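You operate a simulated robot arm through the tools that you are given. There is no shell and no other tool. Be economical: measure what you need, move in short steps, check, and stop when the job is done.

The job below is to be done with a simulated two-armed robot. You get a single attempt, and the scene is never put back.

JOB
Open the left cupboard door, take the green filter with the smallest size on its label from the top shelf of the tall cupboard and leave it on top of the purple roll and shut the door again. Put the middle grey pin on the grey pad on the top of the plywood bench. Stack the 10 orange filter from the top of the steel top bench on top of the 50 orange filter. Take the grey cloth from the top of the green bench mat and leave it on the low shelf of the green bench. Fetch the green card from the top of the service bench and set it on the shelf over the service bench. Put the purple filter from the second shelf from the bottom of the teal rack on top of the grey flat cover on the top of the plywood bench. Do these in any order. Set down upright: green filter, middle grey pin, purple filter.

Only the result counts: the job must be done as asked and must still hold three seconds after the hand-in. Knocking over, shifting, dropping, spilling or breaking anything else fails it. Lids that push on must go on centred and level and be pressed home; caps that screw on are set level and turned clockwise until they are tight. Flat cloth is picked up by pressing the open fingertips on it (5 to 10 N) and closing them slowly along it; thin cloth reads only 2 to 8 mm in the jaws.

ROBOT AND FRAMES
Two 7-joint arms with two-finger parallel grippers on one trunk, on a base that drives. Base frame: it is fixed to the floor where the robot stands at the start and does not move with it; the origin is under the middle of the robot, x ahead of it, y to its left, z up. Units: mm, rad, N and s.
The left shoulder is at the start at [70, 163, 970], the right one opposite. With the tool pointing down near the work surface each hand reaches from about 320 to 860 mm from the robot's upright axis, wherever it stands, measured 20 degrees to its own side. Places, roughly: flat cover (15x15x4 cm) [-500, 1600, 900]; green card [-3500, 1250, 750]; green filter [1250, 250, 1500]; grey cloth (7x11x4 cm) [-7700, -8800, 900]; grey pad [-1000, 2250, 750]; left cupboard door [1100, 100, 900]; low shelf of the green bench [-5600, -10700, 300]; middle grey pin (5x5x5 cm) [-1200, 2200, 900]; orange filter [-7750, -8750, 1000]; purple filter [-2500, 3500, 500]; purple roll (8x8x9 cm) [1700, -1200, 900]; shelf over the service bench (58x18 cm) [-3520, 1040, 1220]. Payload 3.43 kg a hand.
The tool frame of a hand sits at the grasp point between the pads (the TCP): z along the fingers, y along the line on which they close. The tips reach 34 mm beyond it. Largest opening 128 mm; finger width 24, thickness 12; the body of the gripper, 48 by 130 mm, starts 96 mm behind the TCP.
Orientation is that of the tool frame in the base frame, as a unit quaternion [x, y, z, w]. With the fingers straight down and closing along the base's y, the tool's x points along the base's -x, its y along +y and its z along -z.

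CONTROLS
- The arms move only by the tool apply_moves. It takes "left_rows", "right_rows" or both (then of equal length, played together; a hand with none holds still); each is a list of rows, each a list of 3 entries, a list of its own where there are three numbers: the turn, a rotation vector about the tool's x, y, z in units of 90 degrees (1.0 is 90 degrees), then the shift along the tool's x, y, z in units of 300 mm (1.0 is 300 mm), then the opening in per cent of the stroke, from 0 (shut) to 100 (fully open). In form: [[[wx, wy, wz], [x, y, z], gripper], ...]. A call has 1 to 10 rows; each row is the pose to reach, as a shift and turn from the pose commanded when the call began, along the tool's axes at that moment. A call with a number of a shift or a turn outside -1 to 1 is refused whole. A row lasts 0.2 s, in which the tool goes at most 50 mm and 0.15 rad; a call with a longer step from one row to the next is refused whole, and so is a gripper value outside its range. Where a pose cannot be reached the arm comes as near as it can. A force on the tool above 40 N (or 10 N above the force at the start of the call, whichever is more), or a blocked arm, ends the call early, and 0.2 s more pass. The fingers move at their own pace (about 153 mm/s each) and stop on an object; they squeeze with about 23 N. The grip force told is the motor's: it shows also when the fingers shut on nothing. Time passes only in rows, and 0.2 s behind the last, so rows that repeat a pose let the fingers close. It gives the time, the measured TCP pose, the force on the tool (base axes), the opening and the grip force at its end, in the units of the frame above (readings bear some noise), with the torque about the TCP (base axes, N m) and any sound that the robot's microphone picked up.
- Cameras (640 x 400 px; columns grow to the right, rows downward): "scene" is now at [142.7, -8.5, 1247]; the picture's right is [-0.10, -0.99, 0.00], its down [-0.09, 0.01, -1.00] and it looks along [0.99, -0.10, -0.09] (base axes); focal length 262 px, centre (320, 200). "left" rides on the left gripper at [76, 11, -160] in its tool frame; the picture's right is [-0.15, 0.99, 0.00], its down [-0.88, -0.13, -0.46] and it looks along [-0.45, -0.07, 0.89] (tool axes); focal length 234 px, centre (320, 200). "right" rides on the right gripper at [76, -11, -160] in its tool frame; the picture's right is [0.15, 0.99, 0.00], its down [-0.88, 0.13, -0.46] and it looks along [-0.45, 0.07, 0.89] (tool axes); focal length 234 px, centre (320, 200). There is no depth. A picture from a camera that has moved, and an enlarged one, comes with that camera's place and axes in the base frame and with its lens.
- snapshot(camera): a new picture of that camera. The clock stands still meanwhile.
- slide_trunk(by): slides the trunk up (or, below 0, down) by that many mm; the arms and the scene camera ride with it, the base frame stays. It gives what a move gives, with no picture.
- roll_base(legs): drives the robot by 1 to 6 legs, each [ahead, left, turn to the left] in mm, mm and rad, along the robot's own axes; the way and the turn of a leg run together, so that a leg with both is an arc; at most 1500 mm and 3.142 rad a leg. The arms and the cameras ride along, it lands a little off, and it stops where it bumps. It gives what a move gives.
- aim_head(pan, tilt): turns the head with the scene camera to pan (to the left, within 1.501 rad either way) and tilt (down, from -0.506 to 1.204), counted from straight ahead of the robot. It gives what a move gives.
- close_up(camera, box): a new picture of the part [left, top, right, bottom] of that camera's present view, enlarged. The clock stands still meanwhile.
- finish_job(): hands the job in; it is judged then, once.

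Go step by step. Nothing tells you exact positions but the pictures and the camera data: compare them with the known pose of the tool, close in by small moves and look again before you grip or let go. The budget is 207 turns and 190 pictures, counting those below and the enlarged ones. Unless the task says otherwise, let go and move clear before handing in, and close with one line.

The tools are called after "Request:" by a JSON object that holds its "method" and its "body". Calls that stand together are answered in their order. apply_moves: Moves the arms, as the interface text tells. Its arguments: {"type":"object","properties":{"left_rows":{"type":"array"},"right_rows":{"type":"array"}},"required":[]} The other tools are called the same way: slide_trunk (by) slides the trunk up or down; roll_base (legs) drives the base; aim_head (pan, tilt) turns the head that bears the scene camera; snapshot (camera) takes a picture; close_up (camera, box) takes an enlarged picture of a part of a camera's view; finish_job () hands the job in.

At the start:

```text
time: 0.0
left_ee_pos: [639.9, 331.0, 1145.0]
left_ee_rot: [-0.001, 1.0, 0.0, 0.0]
left_wrist_force: [0.4, -0.1, 0.5]
left_ft_torque: [0.0, 0.0, -0.03]
left_grip_width: 128.1
left_gripper_force: 0.1
right_ee_pos: [527.9, -287.3, 1207.6]
right_ee_rot: [0.001, 1.0, 0.0, 0.0]
right_wrist_force: [-0.2, -0.2, -0.9]
right_ft_torque: [0.03, 0.0, 0.0]
right_grip_width: 128.3
right_gripper_force: 0.0
trunk travel left (down, up): [-450.0, 490.0]
robot x, y, heading: [-0.9, 3.1, 0.002]
head pan, tilt: [-0.103, 0.086]
```

scene: 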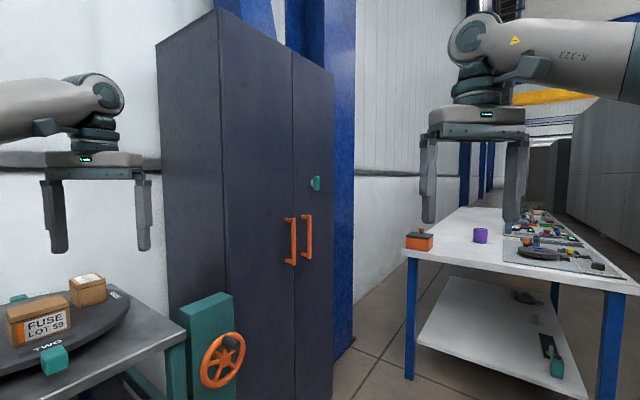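
right: 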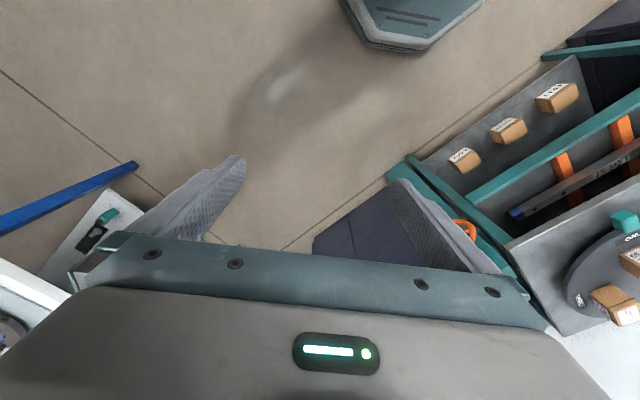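
left: 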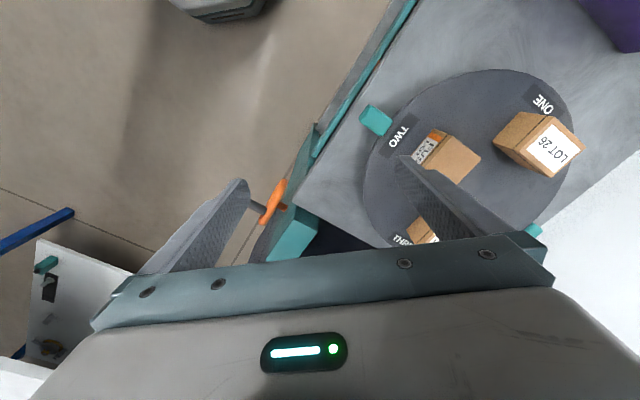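

I see the tall cupboard ahead with its orange handles, and a white bench with the purple roll to the right. I'll take a closer look at the cupboard and the roll first.

Request:
{"method": "close_up", "body": {"camera": "scene", "box": [150, 0, 350, 400]}}

Request:
{"method": "close_up", "body": {"camera": "scene", "box": [390, 180, 640, 336]}}

```text
1.00 times, centred on (250, 200) of scene (not enlarged: the box is as wide or as high as the picture)
camera zoom: at [142.7, -8.5, 1247.0], right [-0.1, -0.99, 0.0], down [-0.09, 0.01, -1.0], along [0.99, -0.1, -0.09], focal length 262 px, centre (390, 200)
```

zoom: 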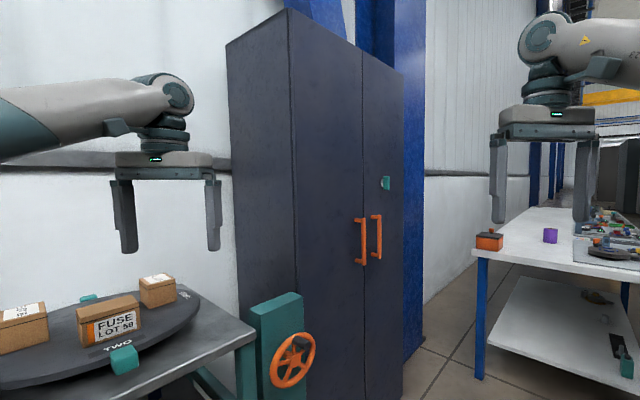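

```text
2.56 times, centred on (515, 258) of scene
camera zoom: at [142.7, -8.5, 1247.0], right [-0.1, -0.99, 0.0], down [-0.09, 0.01, -1.0], along [0.99, -0.1, -0.09], focal length 671 px, centre (-179, 52)
```

zoom: 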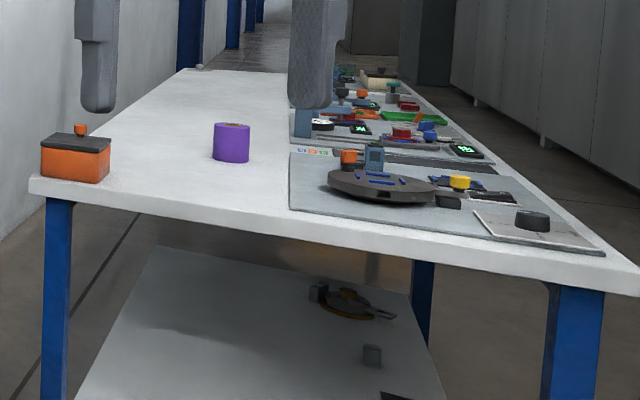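

The cupboard's front seems to run at 45° from about (1004,210) to (1411,-198), with the door handle near z≈985. I'll look down and left to see what the door could hit as it swings.

Request:
{"method": "aim_head", "body": {"pan": 0.2, "tilt": 0.6}}

Request:
{"method": "snapshot", "body": {"camera": "scene"}}

```text
time: 0.9
left_ee_pos: [638.9, 329.9, 1146.2]
left_ee_rot: [-0.001, 1.0, 0.0, -0.001]
left_wrist_force: [-0.1, -0.1, -0.5]
left_ft_torque: [0.02, 0.0, -0.01]
left_grip_width: 128.0
left_gripper_force: 0.1
right_ee_pos: [528.2, -287.9, 1207.2]
right_ee_rot: [0.0, 1.0, 0.0, 0.0]
right_wrist_force: [-0.4, -0.2, -0.2]
right_ft_torque: [-0.01, 0.0, 0.0]
right_grip_width: 128.1
right_gripper_force: 0.1
trunk travel left (down, up): [-450.0, 490.0]
robot x, y, heading: [1.4, -1.6, -0.004]
head pan, tilt: [0.201, 0.6]
```

```text
184 pictures are left
camera scene: at [138.0, 18.5, 1199.7], right [0.2, -0.98, 0.0], down [-0.55, -0.11, -0.83], along [0.81, 0.16, -0.56], focal length 262 px, centre (320, 200)
```

scene: 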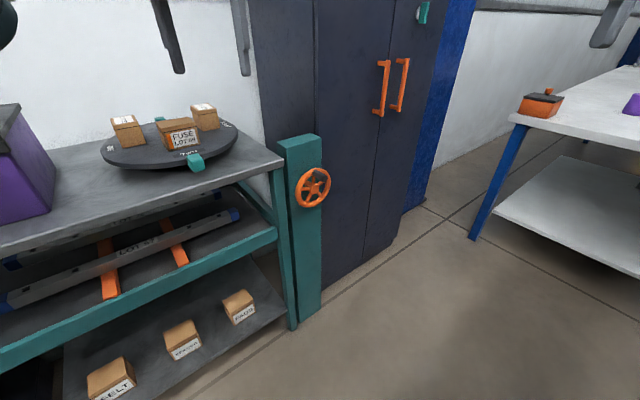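

A teal post with a handwheel stands just left of the left door, so I can open that door only to about 80–90°. I'll drive to stand squarely in front of the cupboard at 45°, raise the trunk and look again.

Request:
{"method": "roll_base", "body": {"legs": [[300, -714, 0], [315, 0, 0.785]]}}

Request:
{"method": "aim_head", "body": {"pan": 0.1, "tilt": 0.2}}

Request:
{"method": "snapshot", "body": {"camera": "scene"}}

```text
time: 7.2
left_ee_pos: [815.3, 77.5, 1145.9]
left_ee_rot: [-0.379, 0.925, 0.0, 0.0]
left_wrist_force: [0.0, 0.6, -0.1]
left_ft_torque: [-0.03, -0.01, -0.02]
left_grip_width: 127.9
left_gripper_force: 0.0
right_ee_pos: [1168.3, -443.9, 1206.4]
right_ee_rot: [-0.378, 0.926, 0.0, 0.0]
right_wrist_force: [-0.1, 0.7, -0.4]
right_ft_torque: [-0.02, -0.01, -0.02]
right_grip_width: 128.0
right_gripper_force: 0.0
trunk travel left (down, up): [-450.0, 490.0]
robot x, y, heading: [587.5, -605.6, 0.777]
head pan, tilt: [0.201, 0.6]
```

```text
time: 8.1
left_ee_pos: [812.5, 77.9, 1146.0]
left_ee_rot: [-0.378, 0.926, 0.0, 0.0]
left_wrist_force: [0.1, 0.4, -0.3]
left_ft_torque: [-0.02, 0.02, 0.0]
left_grip_width: 128.0
left_gripper_force: 0.0
right_ee_pos: [1169.4, -442.4, 1206.7]
right_ee_rot: [-0.377, 0.926, 0.0, -0.001]
right_wrist_force: [-0.5, 0.0, -0.2]
right_ft_torque: [0.01, -0.03, -0.01]
right_grip_width: 127.9
right_gripper_force: 0.1
trunk travel left (down, up): [-450.0, 490.0]
robot x, y, heading: [591.0, -603.3, 0.777]
head pan, tilt: [0.099, 0.201]
```

```text
183 pictures are left
camera scene: at [686.5, -498.5, 1236.3], right [0.77, -0.64, 0.0], down [-0.13, -0.15, -0.98], along [0.63, 0.75, -0.2], focal length 262 px, centre (320, 200)
```

scene: 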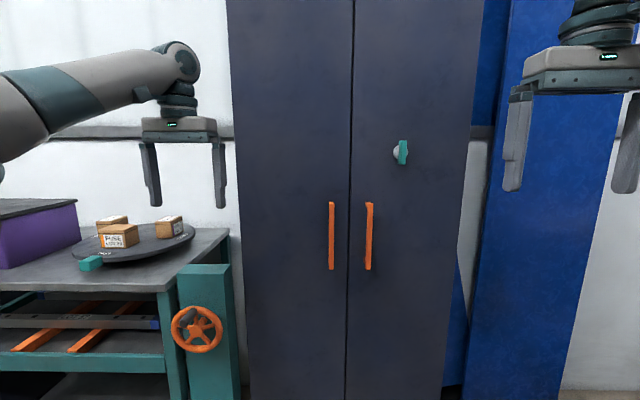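

By comparing the two views, the face runs at −40° from the hinge at about (985,200), and the left handle is at about (1147,3), z 900–1095. I'll line the base up squarely with the door and turn the left tool to horizontal.

Request:
{"method": "roll_base", "body": {"legs": [[0, -136, 0], [0, 0, 0.096]]}}

Request:
{"method": "apply_moves", "body": {"left_rows": [[[0, -0.09, 0], [0, 0, 0], 100], [[0, -0.18, 0], [0, 0, 0], 100], [[0, -0.27, 0], [0, 0, 0], 100], [[0, -0.36, 0], [0, 0, 0], 100], [[0, -0.45, 0], [0, 0, 0], 100], [[0, -0.54, 0], [0, 0, 0], 100], [[0, -0.63, 0], [0, 0, 0], 100], [[0, -0.72, 0], [0, 0, 0], 100], [[0, -0.81, 0], [0, 0, 0], 100], [[0, -0.9, 0], [0, 0, 0], 100]]}}

Request:
{"method": "apply_moves", "body": {"left_rows": [[[0, -0.09, 0], [0, 0, 0], 100], [[0, -0.1, 0], [0, 0, 0], 100]]}}

Request:
{"method": "snapshot", "body": {"camera": "scene"}}

Request:
{"method": "snapshot", "body": {"camera": "left"}}

```text
time: 9.9
left_ee_pos: [844.6, -1.7, 1145.5]
left_ee_rot: [-0.423, 0.906, 0.0, 0.0]
left_wrist_force: [-0.3, 0.3, -0.5]
left_ft_torque: [0.02, -0.03, 0.01]
left_grip_width: 127.8
left_gripper_force: 0.0
right_ee_pos: [1246.0, -485.6, 1207.8]
right_ee_rot: [-0.422, 0.907, 0.0, 0.0]
right_wrist_force: [-0.3, 0.3, 0.4]
right_ft_torque: [0.0, -0.05, -0.02]
right_grip_width: 128.0
right_gripper_force: 0.0
trunk travel left (down, up): [-450.0, 490.0]
robot x, y, heading: [685.7, -705.5, 0.876]
head pan, tilt: [0.099, 0.201]
```

```text
time: 12.1
left_ee_pos: [844.6, -2.8, 1145.0]
left_ee_rot: [-0.321, 0.689, 0.275, 0.589]
left_wrist_force: [0.3, 0.6, 0.1]
left_ft_torque: [0.01, 0.01, 0.01]
left_grip_width: 128.3
left_gripper_force: 0.0
right_ee_pos: [1246.0, -485.4, 1207.7]
right_ee_rot: [-0.422, 0.907, 0.0, 0.0]
right_wrist_force: [-0.6, -0.5, 0.3]
right_ft_torque: [0.02, -0.02, 0.0]
right_grip_width: 128.2
right_gripper_force: 0.1
trunk travel left (down, up): [-450.0, 490.0]
robot x, y, heading: [685.9, -702.9, 0.876]
head pan, tilt: [0.099, 0.201]
```

```text
time: 12.7
left_ee_pos: [844.2, -1.7, 1147.0]
left_ee_rot: [-0.299, 0.641, 0.299, 0.641]
left_wrist_force: [0.5, 0.2, 0.6]
left_ft_torque: [-0.01, 0.04, -0.01]
left_grip_width: 127.7
left_gripper_force: 0.1
right_ee_pos: [1246.2, -485.6, 1207.2]
right_ee_rot: [-0.422, 0.907, 0.001, -0.001]
right_wrist_force: [0.3, 0.6, -0.3]
right_ft_torque: [0.05, 0.03, -0.01]
right_grip_width: 128.1
right_gripper_force: 0.1
trunk travel left (down, up): [-450.0, 490.0]
robot x, y, heading: [688.6, -701.9, 0.872]
head pan, tilt: [0.099, 0.201]
```

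```text
182 pictures are left
camera scene: at [772.6, -588.5, 1236.5], right [0.83, -0.56, 0.0], down [-0.11, -0.16, -0.98], along [0.55, 0.81, -0.2], focal length 262 px, centre (320, 200)
```

scene: 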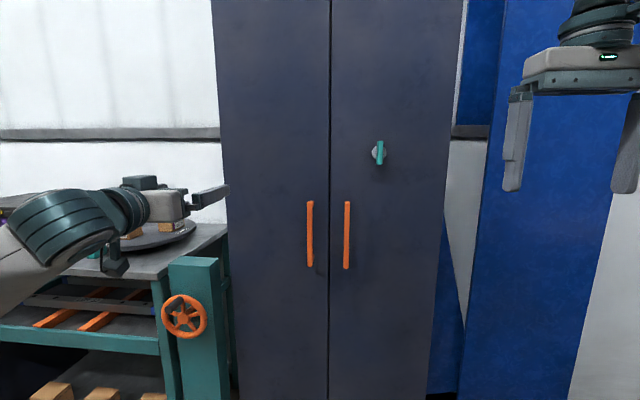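

```text
181 pictures are left
camera left: at [732.6, -117.5, 1070.6], right [-0.76, 0.63, 0.15], down [-0.19, -0.43, 0.88], along [0.62, 0.64, 0.45], focal length 234 px, centre (320, 200)
```

left: 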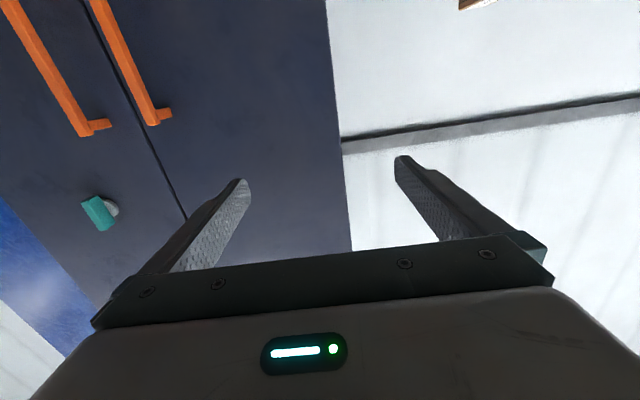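

The tool is now horizontal. I'll zoom in on the teal knob and the handles before pulling.

Request:
{"method": "close_up", "body": {"camera": "scene", "box": [280, 120, 408, 200]}}

Request:
{"method": "close_up", "body": {"camera": "scene", "box": [264, 190, 392, 280]}}

```text
5.00 times, centred on (344, 160) of scene
camera zoom: at [772.6, -588.5, 1236.5], right [0.83, -0.56, 0.0], down [-0.11, -0.16, -0.98], along [0.55, 0.81, -0.2], focal length 1310 px, centre (200, 400)
```

zoom: 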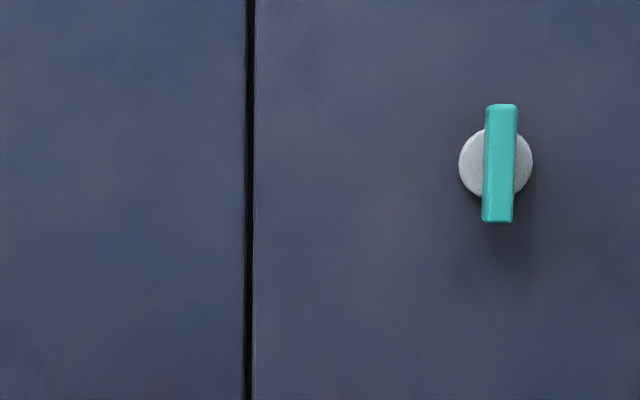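

```text
4.44 times, centred on (328, 235) of scene
camera zoom: at [772.6, -588.5, 1236.5], right [0.83, -0.56, 0.0], down [-0.11, -0.16, -0.98], along [0.55, 0.81, -0.2], focal length 1164 px, centre (284, 44)
```

zoom: 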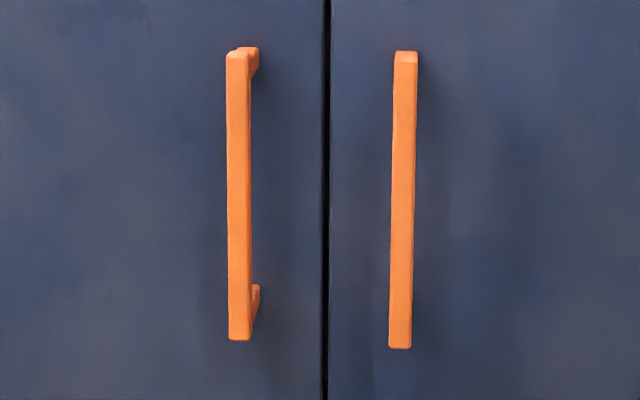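

The left handle bar is at about (1142,3), z 998. I'll bring the left hand 150 mm in front of it with the opening partly closed.

Request:
{"method": "apply_moves", "body": {"left_rows": [[[0, 0, 0], [0.07, -0.108, 0.022], 90], [[0, 0, 0], [0.14, -0.215, 0.044], 80], [[0, 0, 0], [0.21, -0.323, 0.066], 70], [[0, 0, 0], [0.28, -0.43, 0.088], 60], [[0, 0, 0], [0.35, -0.538, 0.11], 50], [[0, 0, 0], [0.42, -0.645, 0.131], 50], [[0, 0, 0], [0.49, -0.753, 0.153], 50], [[0, 0, 0], [0.49, -0.753, 0.153], 50]]}}

Request:
{"method": "snapshot", "body": {"camera": "left"}}

Request:
{"method": "snapshot", "body": {"camera": "scene"}}

```text
time: 14.5
left_ee_pos: [1046.7, -110.2, 998.0]
left_ee_rot: [-0.299, 0.641, 0.299, 0.641]
left_wrist_force: [-0.1, 0.1, 0.1]
left_ft_torque: [-0.03, 0.05, -0.02]
left_grip_width: 64.1
left_gripper_force: 0.0
right_ee_pos: [1246.1, -485.0, 1207.6]
right_ee_rot: [-0.423, 0.906, 0.0, 0.0]
right_wrist_force: [-1.0, 0.0, 0.4]
right_ft_torque: [0.01, -0.01, 0.0]
right_grip_width: 127.9
right_gripper_force: 0.0
trunk travel left (down, up): [-450.0, 490.0]
robot x, y, heading: [685.9, -706.5, 0.872]
head pan, tilt: [0.099, 0.201]
```

```text
178 pictures are left
camera left: at [935.1, -225.9, 923.6], right [-0.76, 0.63, 0.15], down [-0.19, -0.43, 0.88], along [0.62, 0.64, 0.45], focal length 234 px, centre (320, 200)
```

left: 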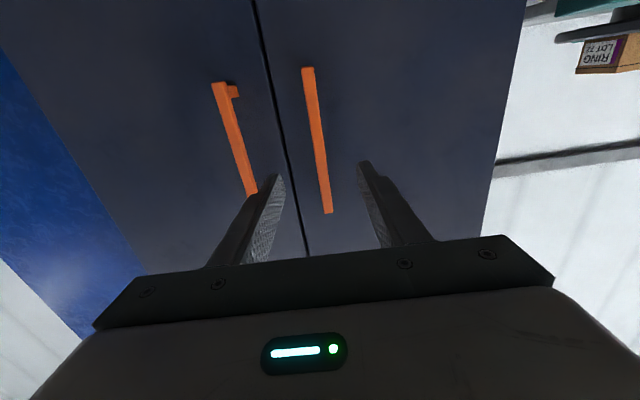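

```text
177 pictures are left
camera scene: at [771.8, -587.7, 1236.4], right [0.83, -0.56, 0.0], down [-0.11, -0.17, -0.98], along [0.55, 0.81, -0.2], focal length 262 px, centre (320, 200)
```

scene: 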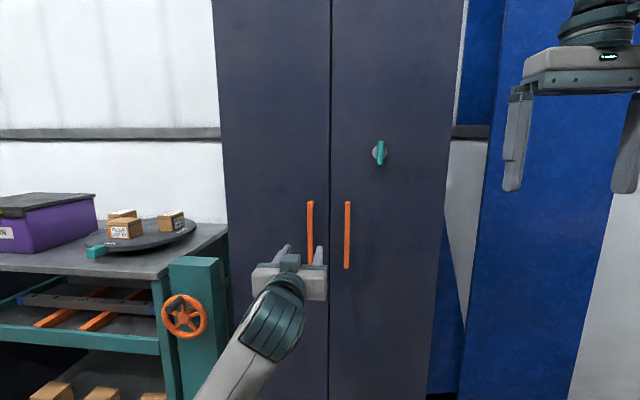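

The bar is straight ahead, about 150 mm away. I'll go in 138 mm and close on it.

Request:
{"method": "apply_moves", "body": {"left_rows": [[[0, 0, 0], [0, -0.008, 0.15], 50], [[0, 0, 0], [0, -0.008, 0.3], 50], [[0, 0, 0], [0, -0.008, 0.4], 50], [[0, 0, 0], [0, -0.008, 0.46], 50], [[0, 0, 0], [0, -0.008, 0.46], 20], [[0, 0, 0], [0, -0.008, 0.46], 0], [[0, 0, 0], [0, -0.008, 0.46], 0]]}}

Request:
{"method": "snapshot", "body": {"camera": "left"}}

```text
time: 16.1
left_ee_pos: [1135.5, -5.3, 998.5]
left_ee_rot: [-0.3, 0.64, 0.3, 0.64]
left_wrist_force: [-1.1, 5.2, 1.4]
left_ft_torque: [-0.19, 0.5, -0.45]
left_grip_width: 14.1
left_gripper_force: 44.9
right_ee_pos: [1247.5, -485.3, 1207.2]
right_ee_rot: [-0.423, 0.906, 0.0, 0.0]
right_wrist_force: [1.2, 0.5, 0.1]
right_ft_torque: [0.01, 0.01, 0.02]
right_grip_width: 127.9
right_gripper_force: 0.1
trunk travel left (down, up): [-450.0, 490.0]
robot x, y, heading: [682.7, -700.3, 0.877]
head pan, tilt: [0.099, 0.201]
```

```text
176 pictures are left
camera left: at [1024.1, -121.3, 923.4], right [-0.76, 0.63, 0.15], down [-0.19, -0.43, 0.88], along [0.62, 0.64, 0.45], focal length 234 px, centre (320, 200)
```

left: 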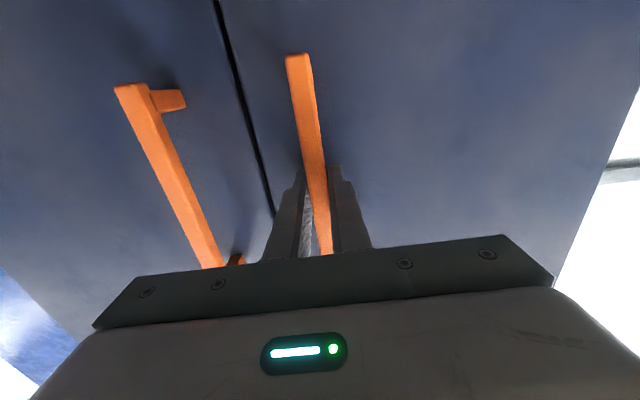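

I have the handle. I'll pull it a short way along the door's arc to see whether it opens freely.

Request:
{"method": "apply_moves", "body": {"left_rows": [[[0.032, 0, 0], [0, 0.011, -0.042], 0], [[0.064, 0, 0], [0, 0.022, -0.083], 0], [[0.095, 0, 0], [0, 0.037, -0.123], 0], [[0.127, 0, 0], [0, 0.053, -0.163], 0]]}}

Request:
{"method": "snapshot", "body": {"camera": "scene"}}

```text
time: 17.1
left_ee_pos: [1092.3, -34.5, 999.3]
left_ee_rot: [-0.234, 0.668, 0.233, 0.667]
left_wrist_force: [-4.0, 8.1, -1.0]
left_ft_torque: [1.28, -0.75, -0.4]
left_grip_width: 14.1
left_gripper_force: 45.5
right_ee_pos: [1245.8, -485.7, 1207.5]
right_ee_rot: [-0.422, 0.907, 0.0, 0.0]
right_wrist_force: [-0.3, 0.3, -0.7]
right_ft_torque: [-0.01, -0.01, 0.0]
right_grip_width: 127.9
right_gripper_force: 0.0
trunk travel left (down, up): [-450.0, 490.0]
robot x, y, heading: [684.5, -705.2, 0.877]
head pan, tilt: [0.099, 0.201]
```

```text
175 pictures are left
camera scene: at [771.6, -586.8, 1236.2], right [0.83, -0.56, 0.0], down [-0.11, -0.17, -0.98], along [0.55, 0.81, -0.2], focal length 262 px, centre (320, 200)
```

scene: 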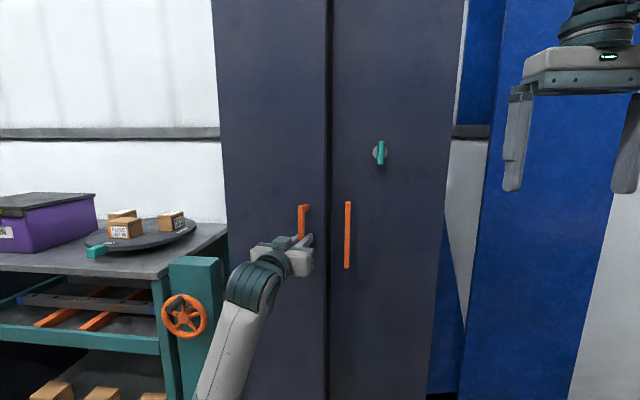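

The door opens freely. I'll carry on along the arc to about 45°.

Request:
{"method": "apply_moves", "body": {"left_rows": [[[0.064, 0, 0], [0, 0.022, -0.083], 0], [[0.127, 0, 0], [0, 0.053, -0.163], 0], [[0.191, 0, 0], [0, 0.092, -0.239], 0], [[0.255, 0, 0], [0, 0.137, -0.311], 0], [[0.318, 0, 0], [0, 0.19, -0.379], 0], [[0.382, 0, 0], [0, 0.25, -0.44], 0]]}}

Request:
{"method": "snapshot", "body": {"camera": "scene"}}

```text
time: 18.5
left_ee_pos: [942.9, -61.3, 999.2]
left_ee_rot: [-0.025, 0.708, 0.025, 0.706]
left_wrist_force: [-3.7, -11.6, 2.3]
left_ft_torque: [-0.48, 0.13, 0.35]
left_grip_width: 14.0
left_gripper_force: 45.1
right_ee_pos: [1245.2, -489.0, 1208.4]
right_ee_rot: [-0.421, 0.907, 0.001, 0.001]
right_wrist_force: [0.8, -1.1, -0.7]
right_ft_torque: [0.0, 0.02, 0.03]
right_grip_width: 127.8
right_gripper_force: 0.1
trunk travel left (down, up): [-450.0, 490.0]
robot x, y, heading: [684.8, -706.8, 0.872]
head pan, tilt: [0.099, 0.201]
```

```text
174 pictures are left
camera scene: at [771.1, -590.4, 1236.7], right [0.83, -0.56, 0.0], down [-0.11, -0.16, -0.98], along [0.55, 0.81, -0.2], focal length 262 px, centre (320, 200)
```

scene: 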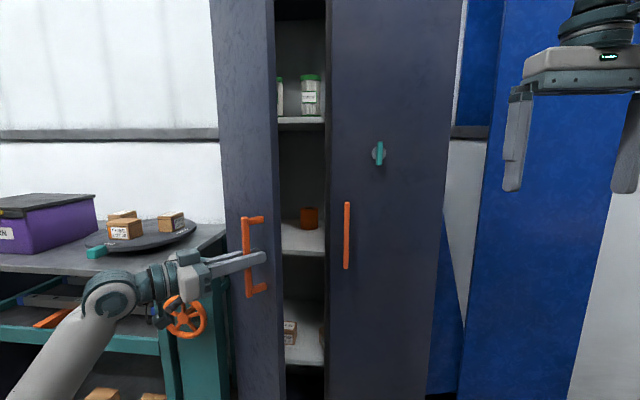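

Still smooth, and the shelves are showing. I'll open it a further 0.5 rad.

Request:
{"method": "apply_moves", "body": {"left_rows": [[[0.064, 0, 0], [0, 0.022, -0.083], 0], [[0.127, 0, 0], [0, 0.053, -0.163], 0], [[0.191, 0, 0], [0, 0.092, -0.239], 0], [[0.255, 0, 0], [0, 0.137, -0.311], 0], [[0.318, 0, 0], [0, 0.19, -0.379], 0]]}}

Request:
{"method": "snapshot", "body": {"camera": "scene"}}

```text
time: 19.6
left_ee_pos: [836.5, -24.4, 999.0]
left_ee_rot: [0.128, 0.697, -0.126, 0.694]
left_wrist_force: [-8.0, -10.7, 1.4]
left_ft_torque: [-0.54, 0.02, 0.23]
left_grip_width: 13.6
left_gripper_force: 45.0
right_ee_pos: [1245.4, -486.5, 1208.3]
right_ee_rot: [-0.423, 0.906, 0.001, 0.001]
right_wrist_force: [-0.3, 0.1, 1.0]
right_ft_torque: [0.04, -0.01, 0.03]
right_grip_width: 128.1
right_gripper_force: 0.1
trunk travel left (down, up): [-450.0, 490.0]
robot x, y, heading: [687.4, -705.4, 0.87]
head pan, tilt: [0.099, 0.201]
stopped in row 5 (left hand): the force on the tool passed its limit at 42 N (the readings are from after the stop); the commanded pose is now the measured one
```

```text
173 pictures are left
camera scene: at [770.7, -589.2, 1236.8], right [0.83, -0.56, 0.0], down [-0.11, -0.16, -0.98], along [0.55, 0.81, -0.2], focal length 262 px, centre (320, 200)
```

scene: 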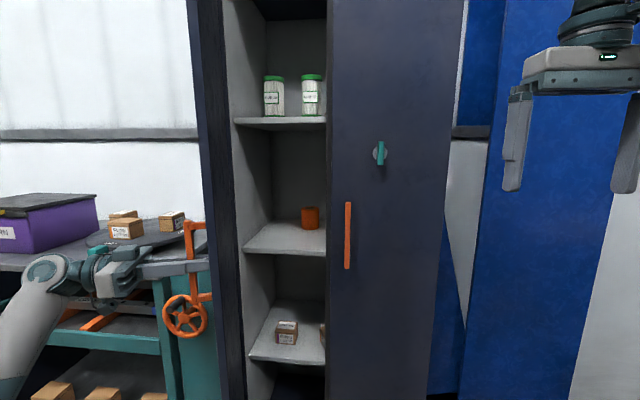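

The door is open about 70° and stopped firmly, which is enough. Two green-topped items stand on the top shelf, so I'll let go of the handle, back off and read the labels.

Request:
{"method": "close_up", "body": {"camera": "scene", "box": [220, 50, 340, 130]}}

Request:
{"method": "apply_moves", "body": {"left_rows": [[[0, 0, 0], [0, 0, 0], 20], [[0, 0, 0], [0, 0, 0], 50], [[0, 0, 0], [0, 0, -0.1], 50], [[0, 0, 0], [0, 0, -0.25], 50], [[0, 0, 0], [0, 0, -0.3], 50]]}}

Request:
{"method": "snapshot", "body": {"camera": "scene"}}

```text
5.00 times, centred on (280, 90) of scene
camera zoom: at [770.7, -589.2, 1236.8], right [0.83, -0.56, 0.0], down [-0.11, -0.16, -0.98], along [0.55, 0.81, -0.2], focal length 1310 px, centre (520, 750)
```

zoom: 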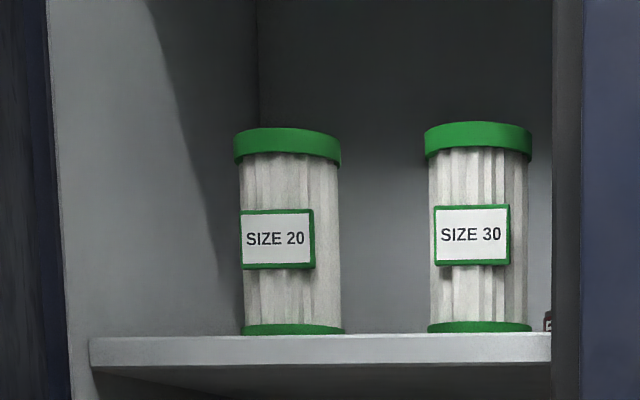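

```text
time: 20.8
left_ee_pos: [756.6, 9.9, 1000.0]
left_ee_rot: [0.127, 0.697, -0.127, 0.695]
left_wrist_force: [-0.6, -0.1, 0.1]
left_ft_torque: [-0.01, 0.0, 0.01]
left_grip_width: 64.1
left_gripper_force: 0.0
right_ee_pos: [1246.1, -485.8, 1207.1]
right_ee_rot: [-0.423, 0.906, 0.0, -0.001]
right_wrist_force: [-0.2, 0.1, 0.2]
right_ft_torque: [0.01, 0.01, -0.01]
right_grip_width: 128.1
right_gripper_force: 0.0
trunk travel left (down, up): [-450.0, 490.0]
robot x, y, heading: [685.3, -704.5, 0.876]
head pan, tilt: [0.099, 0.201]
```

```text
171 pictures are left
camera scene: at [772.1, -588.0, 1236.4], right [0.83, -0.56, 0.0], down [-0.11, -0.17, -0.98], along [0.55, 0.81, -0.2], focal length 262 px, centre (320, 200)
```

scene: 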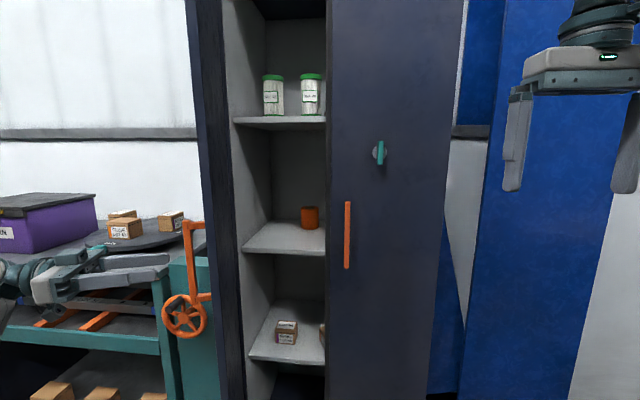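

I read SIZE 20 and SIZE 30, but something may be hidden behind the right door. I'll raise the trunk, then sidestep left to see the rest of the shelf.

Request:
{"method": "slide_trunk", "body": {"by": 330}}

Request:
{"method": "roll_base", "body": {"legs": [[-60, 180, 0]]}}

Request:
{"method": "aim_head", "body": {"pan": -0.3, "tilt": 0.3}}

Request:
{"method": "snapshot", "body": {"camera": "scene"}}

```text
time: 24.1
left_ee_pos: [755.5, 10.3, 1329.8]
left_ee_rot: [0.127, 0.697, -0.127, 0.694]
left_wrist_force: [-0.2, 0.8, -0.4]
left_ft_torque: [-0.01, 0.0, 0.01]
left_grip_width: 64.0
left_gripper_force: 0.1
right_ee_pos: [1246.1, -485.0, 1537.8]
right_ee_rot: [-0.423, 0.906, 0.0, -0.001]
right_wrist_force: [0.9, 0.8, -0.7]
right_ft_torque: [-0.02, 0.02, 0.02]
right_grip_width: 128.1
right_gripper_force: 0.0
trunk travel left (down, up): [-780.0, 160.0]
robot x, y, heading: [686.8, -703.6, 0.872]
head pan, tilt: [0.099, 0.201]
```

```text
time: 25.6
left_ee_pos: [582.2, 78.6, 1329.8]
left_ee_rot: [0.126, 0.697, -0.126, 0.694]
left_wrist_force: [0.5, 0.5, -0.6]
left_ft_torque: [0.01, 0.03, -0.01]
left_grip_width: 63.8
left_gripper_force: 0.1
right_ee_pos: [1072.5, -416.2, 1536.6]
right_ee_rot: [-0.422, 0.907, 0.001, -0.002]
right_wrist_force: [0.7, -0.8, 0.4]
right_ft_torque: [0.03, 0.04, 0.04]
right_grip_width: 128.0
right_gripper_force: 0.1
trunk travel left (down, up): [-780.0, 160.0]
robot x, y, heading: [510.8, -634.0, 0.871]
head pan, tilt: [0.099, 0.201]
```

```text
time: 26.5
left_ee_pos: [578.1, 81.1, 1328.4]
left_ee_rot: [0.127, 0.697, -0.127, 0.694]
left_wrist_force: [-0.1, 0.1, 1.1]
left_ft_torque: [0.0, 0.04, 0.0]
left_grip_width: 64.0
left_gripper_force: 0.0
right_ee_pos: [1070.1, -413.8, 1537.0]
right_ee_rot: [-0.422, 0.906, 0.0, 0.0]
right_wrist_force: [0.1, -0.1, 0.6]
right_ft_torque: [0.0, -0.01, -0.02]
right_grip_width: 128.0
right_gripper_force: 0.1
trunk travel left (down, up): [-780.0, 160.0]
robot x, y, heading: [507.2, -635.1, 0.878]
head pan, tilt: [-0.3, 0.3]
```

```text
170 pictures are left
camera scene: at [620.3, -543.4, 1557.2], right [0.54, -0.84, 0.0], down [-0.25, -0.16, -0.96], along [0.8, 0.52, -0.3], focal length 262 px, centre (320, 200)
```

scene: 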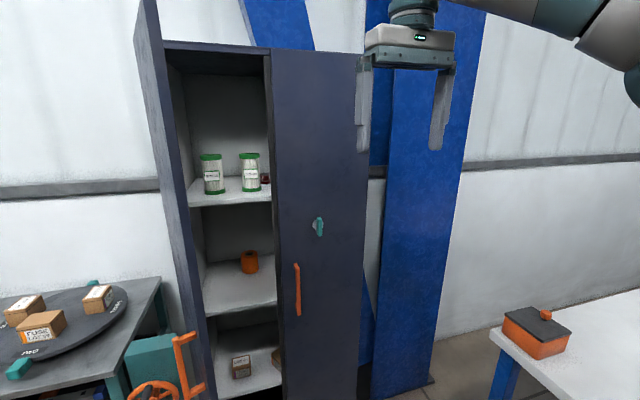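

Request:
{"method": "close_up", "body": {"camera": "scene", "box": [170, 130, 298, 210]}}

```text
5.00 times, centred on (234, 170) of scene
camera zoom: at [620.3, -543.4, 1557.2], right [0.54, -0.84, 0.0], down [-0.25, -0.16, -0.96], along [0.8, 0.52, -0.3], focal length 1310 px, centre (750, 350)
```

zoom: 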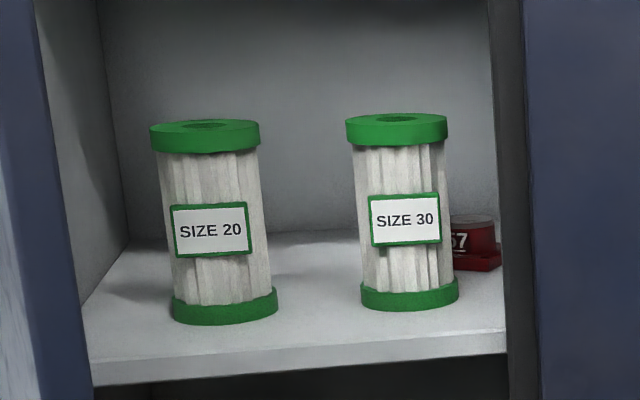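

The shelf shows SIZE 20 and SIZE 30, so SIZE 20 is my target, at about (1145,221,1385). I'll use the right arm on a slanted approach (heading 75°) so it stays clear of the open door. First I'll retract it and turn its tool to horizontal.

Request:
{"method": "apply_moves", "body": {"right_rows": [[[0, -0.09, 0], [0.033, 0, 0.05], 80], [[0, -0.18, 0], [0.067, 0, 0.1], 80], [[0, -0.27, 0], [0.1, 0, 0.15], 80], [[0, -0.36, 0], [0.133, 0, 0.2], 80], [[0, -0.45, 0], [0.167, 0, 0.25], 80], [[0, -0.54, 0], [0.2, 0, 0.3], 80], [[0, -0.63, 0], [0.233, 0, 0.35], 80], [[0, -0.72, 0], [0.267, 0, 0.4], 80], [[0, -0.81, 0], [0.3, 0, 0.45], 80], [[0, -0.9, 0], [0.333, 0, 0.5], 80]]}}

Request:
{"method": "apply_moves", "body": {"right_rows": [[[0, -0.09, 0], [0, 0, 0], 80], [[0, -0.1, 0], [0, 0, 0], 80]]}}

Request:
{"method": "roll_base", "body": {"legs": [[0, 0, 0.434], [213, -194, 0]]}}

Request:
{"method": "aim_head", "body": {"pan": -0.2, "tilt": 0.3}}

Request:
{"method": "snapshot", "body": {"camera": "scene"}}

Request:
{"method": "snapshot", "body": {"camera": "right"}}

```text
time: 28.7
left_ee_pos: [579.7, 78.2, 1329.9]
left_ee_rot: [0.126, 0.697, -0.126, 0.694]
left_wrist_force: [0.1, 0.1, -0.4]
left_ft_torque: [0.02, 0.0, 0.03]
left_grip_width: 64.3
left_gripper_force: 0.0
right_ee_pos: [1084.7, -454.3, 1482.8]
right_ee_rot: [-0.321, 0.689, 0.276, 0.588]
right_wrist_force: [0.0, 0.3, -0.2]
right_ft_torque: [-0.02, 0.0, 0.02]
right_grip_width: 102.3
right_gripper_force: 0.0
right hand out of reach, approached as far as the arm can: row 8, 9, 10
trunk travel left (down, up): [-780.0, 160.0]
robot x, y, heading: [510.7, -637.8, 0.876]
head pan, tilt: [-0.3, 0.3]
```

```text
time: 29.3
left_ee_pos: [579.2, 78.4, 1328.7]
left_ee_rot: [0.126, 0.697, -0.126, 0.695]
left_wrist_force: [-0.6, 0.4, -0.7]
left_ft_torque: [0.02, 0.0, 0.0]
left_grip_width: 64.0
left_gripper_force: 0.1
right_ee_pos: [1101.3, -445.9, 1502.2]
right_ee_rot: [-0.3, 0.64, 0.3, 0.64]
right_wrist_force: [0.1, -0.5, 0.5]
right_ft_torque: [-0.07, -0.02, 0.0]
right_grip_width: 102.4
right_gripper_force: 0.1
right hand out of reach, approached as far as the arm can: row 1, 2
trunk travel left (down, up): [-780.0, 160.0]
robot x, y, heading: [510.7, -634.4, 0.87]
head pan, tilt: [-0.3, 0.3]
```

```text
time: 32.5
left_ee_pos: [497.2, 182.5, 1331.3]
left_ee_rot: [-0.025, 0.709, 0.025, 0.705]
left_wrist_force: [-0.3, 0.3, 0.5]
left_ft_torque: [-0.04, 0.03, 0.01]
left_grip_width: 64.1
left_gripper_force: 0.2
right_ee_pos: [1189.8, -77.7, 1499.9]
right_ee_rot: [-0.43, 0.563, 0.429, 0.56]
right_wrist_force: [-0.9, 0.1, 0.3]
right_ft_torque: [0.0, 0.01, -0.1]
right_grip_width: 99.9
right_gripper_force: 0.0
trunk travel left (down, up): [-780.0, 160.0]
robot x, y, heading: [732.1, -498.9, 1.301]
head pan, tilt: [-0.3, 0.3]
stopped in leg 2: the force on the tool passed its limit at 74 N (the readings are from after the stop); the commanded pose is now the measured one
```

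```text
time: 33.1
left_ee_pos: [494.1, 181.1, 1330.0]
left_ee_rot: [-0.026, 0.708, 0.026, 0.705]
left_wrist_force: [-0.8, 0.0, 0.3]
left_ft_torque: [0.02, -0.03, 0.01]
left_grip_width: 64.1
left_gripper_force: 0.0
right_ee_pos: [1187.6, -78.1, 1500.6]
right_ee_rot: [-0.431, 0.563, 0.429, 0.56]
right_wrist_force: [-0.1, -0.2, 0.6]
right_ft_torque: [0.0, 0.01, -0.01]
right_grip_width: 102.4
right_gripper_force: 0.1
trunk travel left (down, up): [-780.0, 160.0]
robot x, y, heading: [727.3, -491.5, 1.308]
head pan, tilt: [-0.201, 0.3]
```

```text
168 pictures are left
camera scene: at [787.4, -364.1, 1557.1], right [0.89, -0.45, 0.0], down [-0.13, -0.26, -0.96], along [0.43, 0.85, -0.3], focal length 262 px, centre (320, 200)
```

scene: 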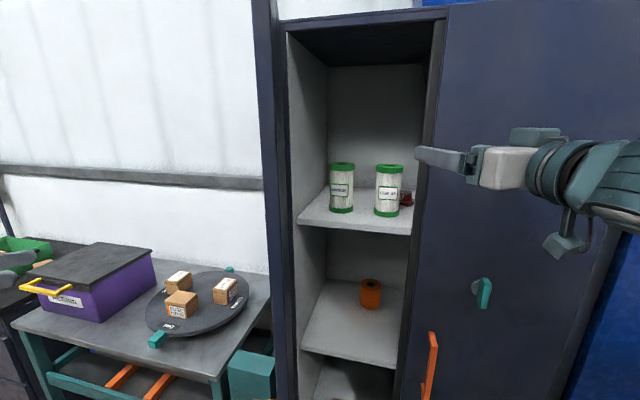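

```text
167 pictures are left
camera right: at [1157.1, -236.6, 1424.7], right [-0.95, 0.26, -0.15], down [-0.24, -0.4, 0.88], along [0.17, 0.88, 0.45], focal length 234 px, centre (320, 200)
```

right: 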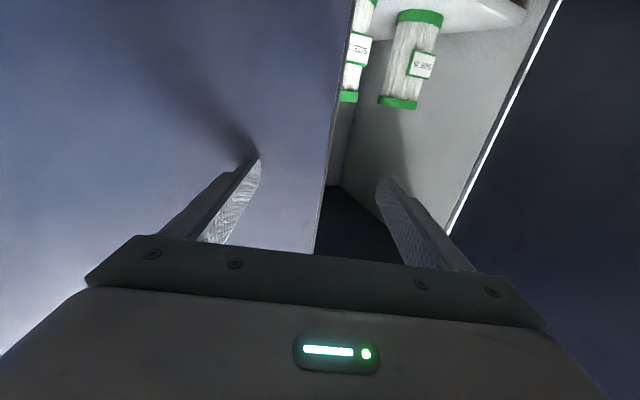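

The right hand couldn't retract fully, so a fingertip touched the closed right door during the drive. The door looks unmoved. I'll move the hand left to a point 200 mm short of the SIZE 20 filter, which I now put at (1128,189,1385).

Request:
{"method": "apply_moves", "body": {"right_rows": [[[0, 0, 0], [0, 0.0, -0.1], 80], [[0, 0, 0], [0.1, 0.1, -0.1], 80], [[0, 0, 0], [0.2, 0.21, -0.08], 80], [[0, 0, 0], [0.29, 0.32, -0.04], 80], [[0, 0, 0], [0.383, 0.423, 0.02], 80], [[0, 0, 0], [0.383, 0.423, 0.14], 80]]}}

Request:
{"method": "snapshot", "body": {"camera": "right"}}

Request:
{"method": "snapshot", "body": {"camera": "scene"}}

```text
time: 33.9
left_ee_pos: [492.6, 180.3, 1328.5]
left_ee_rot: [-0.026, 0.707, 0.025, 0.706]
left_wrist_force: [0.2, 0.0, 0.5]
left_ft_torque: [-0.02, 0.0, -0.04]
left_grip_width: 63.9
left_gripper_force: 0.1
right_ee_pos: [1155.4, -52.0, 1496.2]
right_ee_rot: [-0.426, 0.562, 0.427, 0.565]
right_wrist_force: [-0.8, 0.4, 0.3]
right_ft_torque: [-0.01, -0.02, -0.01]
right_grip_width: 102.3
right_gripper_force: 0.0
right hand out of reach, approached as far as the arm can: row 1, 2, 3
trunk travel left (down, up): [-780.0, 160.0]
robot x, y, heading: [728.2, -498.8, 1.304]
head pan, tilt: [-0.201, 0.3]
stopped in row 3 (right hand): the force on the tool passed its limit at 63 N (the readings are from after the stop); the commanded pose is now the measured one
```

```text
166 pictures are left
camera right: at [1122.9, -207.9, 1419.7], right [-0.95, 0.27, -0.15], down [-0.25, -0.41, 0.88], along [0.18, 0.87, 0.46], focal length 234 px, centre (320, 200)
```

right: 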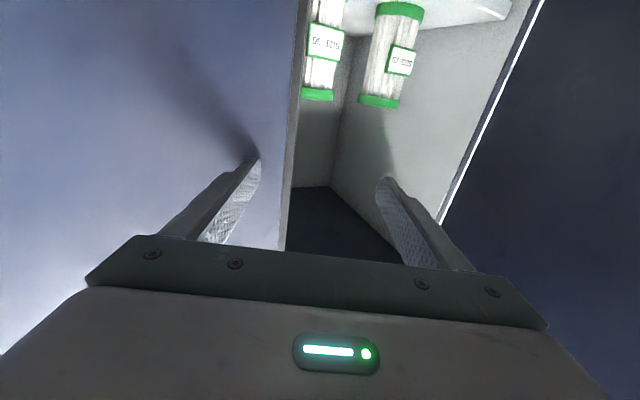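

```text
165 pictures are left
camera scene: at [785.3, -364.7, 1557.3], right [0.89, -0.45, 0.0], down [-0.13, -0.26, -0.96], along [0.43, 0.85, -0.29], focal length 262 px, centre (320, 200)
```

scene: 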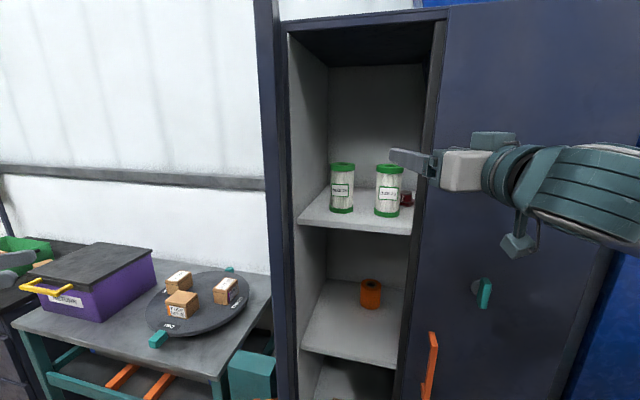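

The arm can't pull back any closer to the robot and keeps scraping the door. I'll back the base off 150 mm instead.

Request:
{"method": "roll_base", "body": {"legs": [[-150, 0, 0]]}}

Request:
{"method": "snapshot", "body": {"camera": "scene"}}

```text
time: 35.3
left_ee_pos: [456.9, 35.5, 1327.1]
left_ee_rot: [-0.025, 0.708, 0.023, 0.706]
left_wrist_force: [0.3, -0.1, -0.8]
left_ft_torque: [0.04, -0.01, -0.04]
left_grip_width: 63.8
left_gripper_force: 0.0
right_ee_pos: [1117.9, -196.3, 1494.8]
right_ee_rot: [-0.427, 0.564, 0.427, 0.564]
right_wrist_force: [-0.6, -0.2, -0.2]
right_ft_torque: [-0.02, 0.0, 0.02]
right_grip_width: 102.4
right_gripper_force: 0.0
trunk travel left (down, up): [-780.0, 160.0]
robot x, y, heading: [690.1, -648.6, 1.302]
head pan, tilt: [-0.201, 0.3]
```

```text
164 pictures are left
camera scene: at [747.5, -509.7, 1556.8], right [0.89, -0.45, 0.0], down [-0.13, -0.27, -0.95], along [0.43, 0.85, -0.3], focal length 262 px, centre (320, 200)
```

scene: 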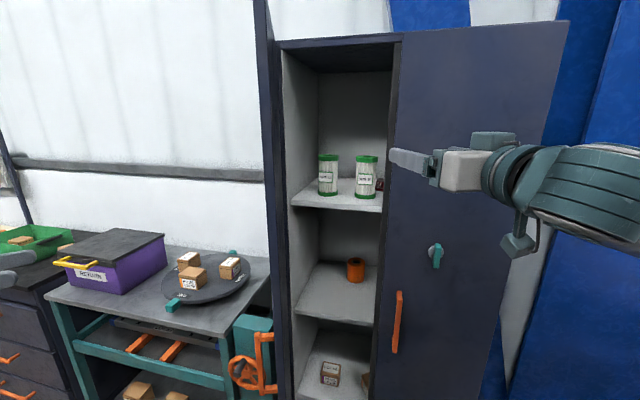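

Clear now. I'll move to a point about 220 mm in front of the SIZE 20 filter, lined up with it.

Request:
{"method": "apply_moves", "body": {"right_rows": [[[0, 0, 0], [0.074, 0.061, 0.1], 80], [[0, 0, 0], [0.147, 0.123, 0.2], 80], [[0, 0, 0], [0.22, 0.184, 0.3], 80], [[0, 0, 0], [0.294, 0.245, 0.4], 80], [[0, 0, 0], [0.367, 0.307, 0.5], 80]]}}

Request:
{"method": "snapshot", "body": {"camera": "right"}}

Request:
{"method": "close_up", "body": {"camera": "scene", "box": [260, 120, 440, 240]}}

```text
time: 36.5
left_ee_pos: [453.6, 34.1, 1327.5]
left_ee_rot: [-0.027, 0.707, 0.025, 0.706]
left_wrist_force: [-1.0, -0.1, 0.1]
left_ft_torque: [0.0, -0.06, -0.01]
left_grip_width: 64.3
left_gripper_force: 0.0
right_ee_pos: [1055.1, -43.3, 1403.7]
right_ee_rot: [-0.42, 0.569, 0.46, 0.538]
right_wrist_force: [3.0, 1.4, -4.6]
right_ft_torque: [0.53, -0.2, 0.27]
right_grip_width: 102.3
right_gripper_force: 0.1
right hand out of reach, approached as far as the arm can: row 5
trunk travel left (down, up): [-780.0, 160.0]
robot x, y, heading: [693.2, -645.7, 1.301]
head pan, tilt: [-0.201, 0.3]
```

```text
163 pictures are left
camera right: at [1025.0, -201.2, 1326.6], right [-0.97, 0.22, -0.07], down [-0.17, -0.43, 0.89], along [0.17, 0.87, 0.46], focal length 234 px, centre (320, 200)
```

right: 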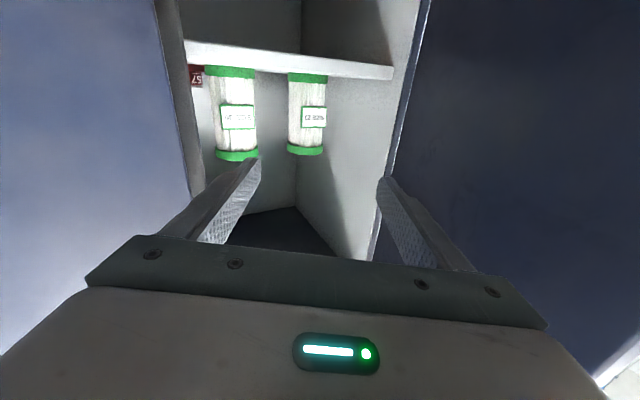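

```text
3.33 times, centred on (350, 180) of scene
camera zoom: at [743.1, -510.8, 1557.1], right [0.89, -0.45, 0.0], down [-0.13, -0.27, -0.96], along [0.43, 0.85, -0.3], focal length 873 px, centre (220, 267)
```

zoom: 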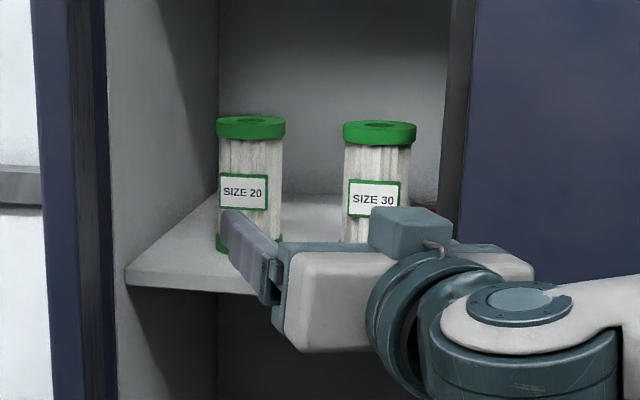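

The arm reported out of reach on the last row, and its orientation is a little off. I'll test small forward steps to see whether it recovers as it extends.

Request:
{"method": "apply_moves", "body": {"right_rows": [[[0, 0, 0], [0, 0, 0.05], 80], [[0, 0, 0], [0, 0, 0.1], 80], [[0, 0, 0], [0, 0, 0.1], 80]]}}

```text
time: 37.3
left_ee_pos: [458.1, 33.8, 1329.5]
left_ee_rot: [-0.025, 0.709, 0.024, 0.704]
left_wrist_force: [0.0, 0.2, -0.1]
left_ft_torque: [0.0, 0.0, 0.01]
left_grip_width: 64.0
left_gripper_force: 0.1
right_ee_pos: [1110.4, -28.3, 1407.8]
right_ee_rot: [-0.428, 0.564, 0.428, 0.562]
right_wrist_force: [0.4, -0.9, 0.7]
right_ft_torque: [-0.01, 0.02, 0.04]
right_grip_width: 102.3
right_gripper_force: 0.1
right hand out of reach, approached as far as the arm can: row 1, 2, 3
trunk travel left (down, up): [-780.0, 160.0]
robot x, y, heading: [688.9, -646.7, 1.298]
head pan, tilt: [-0.201, 0.3]
```

The arm settled in the right orientation, about 40 mm to the right of where I want it. I'll line up by moving the base and trunk instead.

Request:
{"method": "roll_base", "body": {"legs": [[0, 40, 0]]}}

Request:
{"method": "slide_trunk", "body": {"by": -20}}

Request:
{"method": "snapshot", "body": {"camera": "right"}}

Request:
{"method": "snapshot", "body": {"camera": "scene"}}

```text
time: 38.2
left_ee_pos: [425.2, 41.5, 1331.4]
left_ee_rot: [-0.024, 0.709, 0.024, 0.705]
left_wrist_force: [0.6, 0.0, 0.2]
left_ft_torque: [0.0, -0.02, -0.01]
left_grip_width: 64.1
left_gripper_force: 0.0
right_ee_pos: [1076.3, -20.1, 1409.0]
right_ee_rot: [-0.425, 0.566, 0.426, 0.563]
right_wrist_force: [0.9, 0.1, 0.2]
right_ft_torque: [0.01, -0.01, 0.07]
right_grip_width: 102.6
right_gripper_force: 0.1
trunk travel left (down, up): [-780.0, 160.0]
robot x, y, heading: [648.9, -632.4, 1.302]
head pan, tilt: [-0.201, 0.3]
```

```text
time: 38.9
left_ee_pos: [418.6, 44.1, 1309.1]
left_ee_rot: [-0.024, 0.708, 0.023, 0.706]
left_wrist_force: [-0.5, 0.5, -0.1]
left_ft_torque: [0.05, 0.01, 0.01]
left_grip_width: 63.9
left_gripper_force: 0.1
right_ee_pos: [1071.4, -17.2, 1389.6]
right_ee_rot: [-0.426, 0.565, 0.425, 0.564]
right_wrist_force: [-1.1, -0.1, 0.5]
right_ft_torque: [0.01, -0.01, -0.03]
right_grip_width: 102.2
right_gripper_force: 0.0
trunk travel left (down, up): [-760.0, 180.0]
robot x, y, heading: [654.2, -637.5, 1.301]
head pan, tilt: [-0.201, 0.3]
```

```text
161 pictures are left
camera right: at [1037.6, -175.5, 1313.0], right [-0.95, 0.27, -0.15], down [-0.25, -0.4, 0.88], along [0.18, 0.88, 0.45], focal length 234 px, centre (320, 200)
```

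right: 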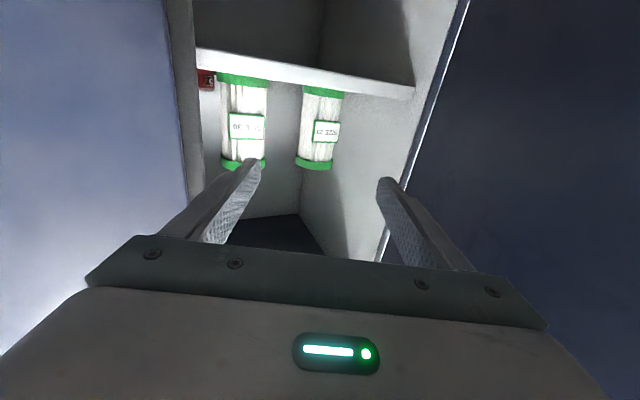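

```text
160 pictures are left
camera scene: at [708.3, -501.6, 1537.1], right [0.89, -0.45, 0.0], down [-0.13, -0.26, -0.96], along [0.43, 0.85, -0.3], focal length 262 px, centre (320, 200)
```

scene: 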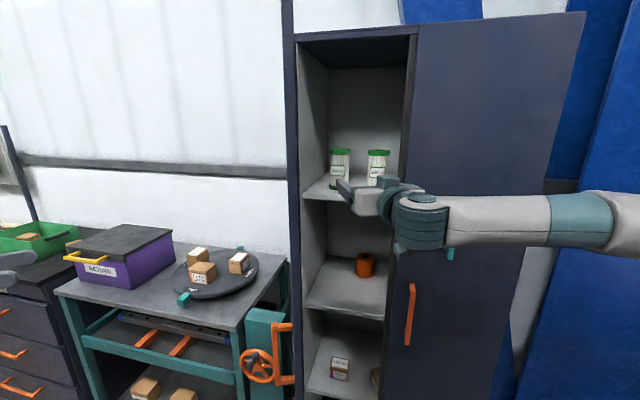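

The pictures confirm the SIZE 20 filter at about (1129,190,1383), dead ahead and 215 mm away. I'll extend the arm part of the way and then look.

Request:
{"method": "apply_moves", "body": {"right_rows": [[[0, 0, 0], [0, 0, 0.1], 80], [[0, 0, 0], [0, 0, 0.2], 80], [[0, 0, 0], [0, 0, 0.3], 80], [[0, 0, 0], [0, 0, 0.4], 80]]}}

Request:
{"method": "snapshot", "body": {"camera": "right"}}

```text
time: 39.9
left_ee_pos: [419.7, 46.8, 1308.4]
left_ee_rot: [-0.024, 0.709, 0.021, 0.705]
left_wrist_force: [1.6, 1.5, 0.6]
left_ft_torque: [0.0, -0.03, -0.03]
left_grip_width: 63.9
left_gripper_force: 0.1
right_ee_pos: [1140.0, 78.8, 1394.5]
right_ee_rot: [-0.428, 0.567, 0.424, 0.562]
right_wrist_force: [0.5, 0.3, -0.8]
right_ft_torque: [0.04, 0.0, 0.02]
right_grip_width: 102.6
right_gripper_force: 0.0
right hand out of reach, approached as far as the arm can: row 2, 3, 4
trunk travel left (down, up): [-760.0, 180.0]
robot x, y, heading: [650.8, -632.0, 1.3]
head pan, tilt: [-0.201, 0.3]
```

```text
159 pictures are left
camera right: at [1106.6, -79.8, 1319.1], right [-0.95, 0.27, -0.15], down [-0.25, -0.39, 0.88], along [0.18, 0.88, 0.44], focal length 234 px, centre (320, 200)
```

right: 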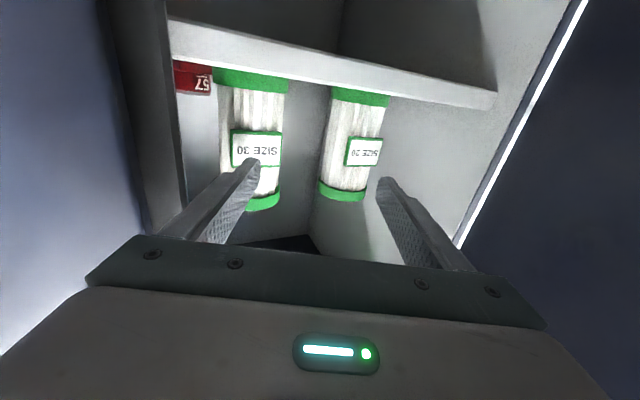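

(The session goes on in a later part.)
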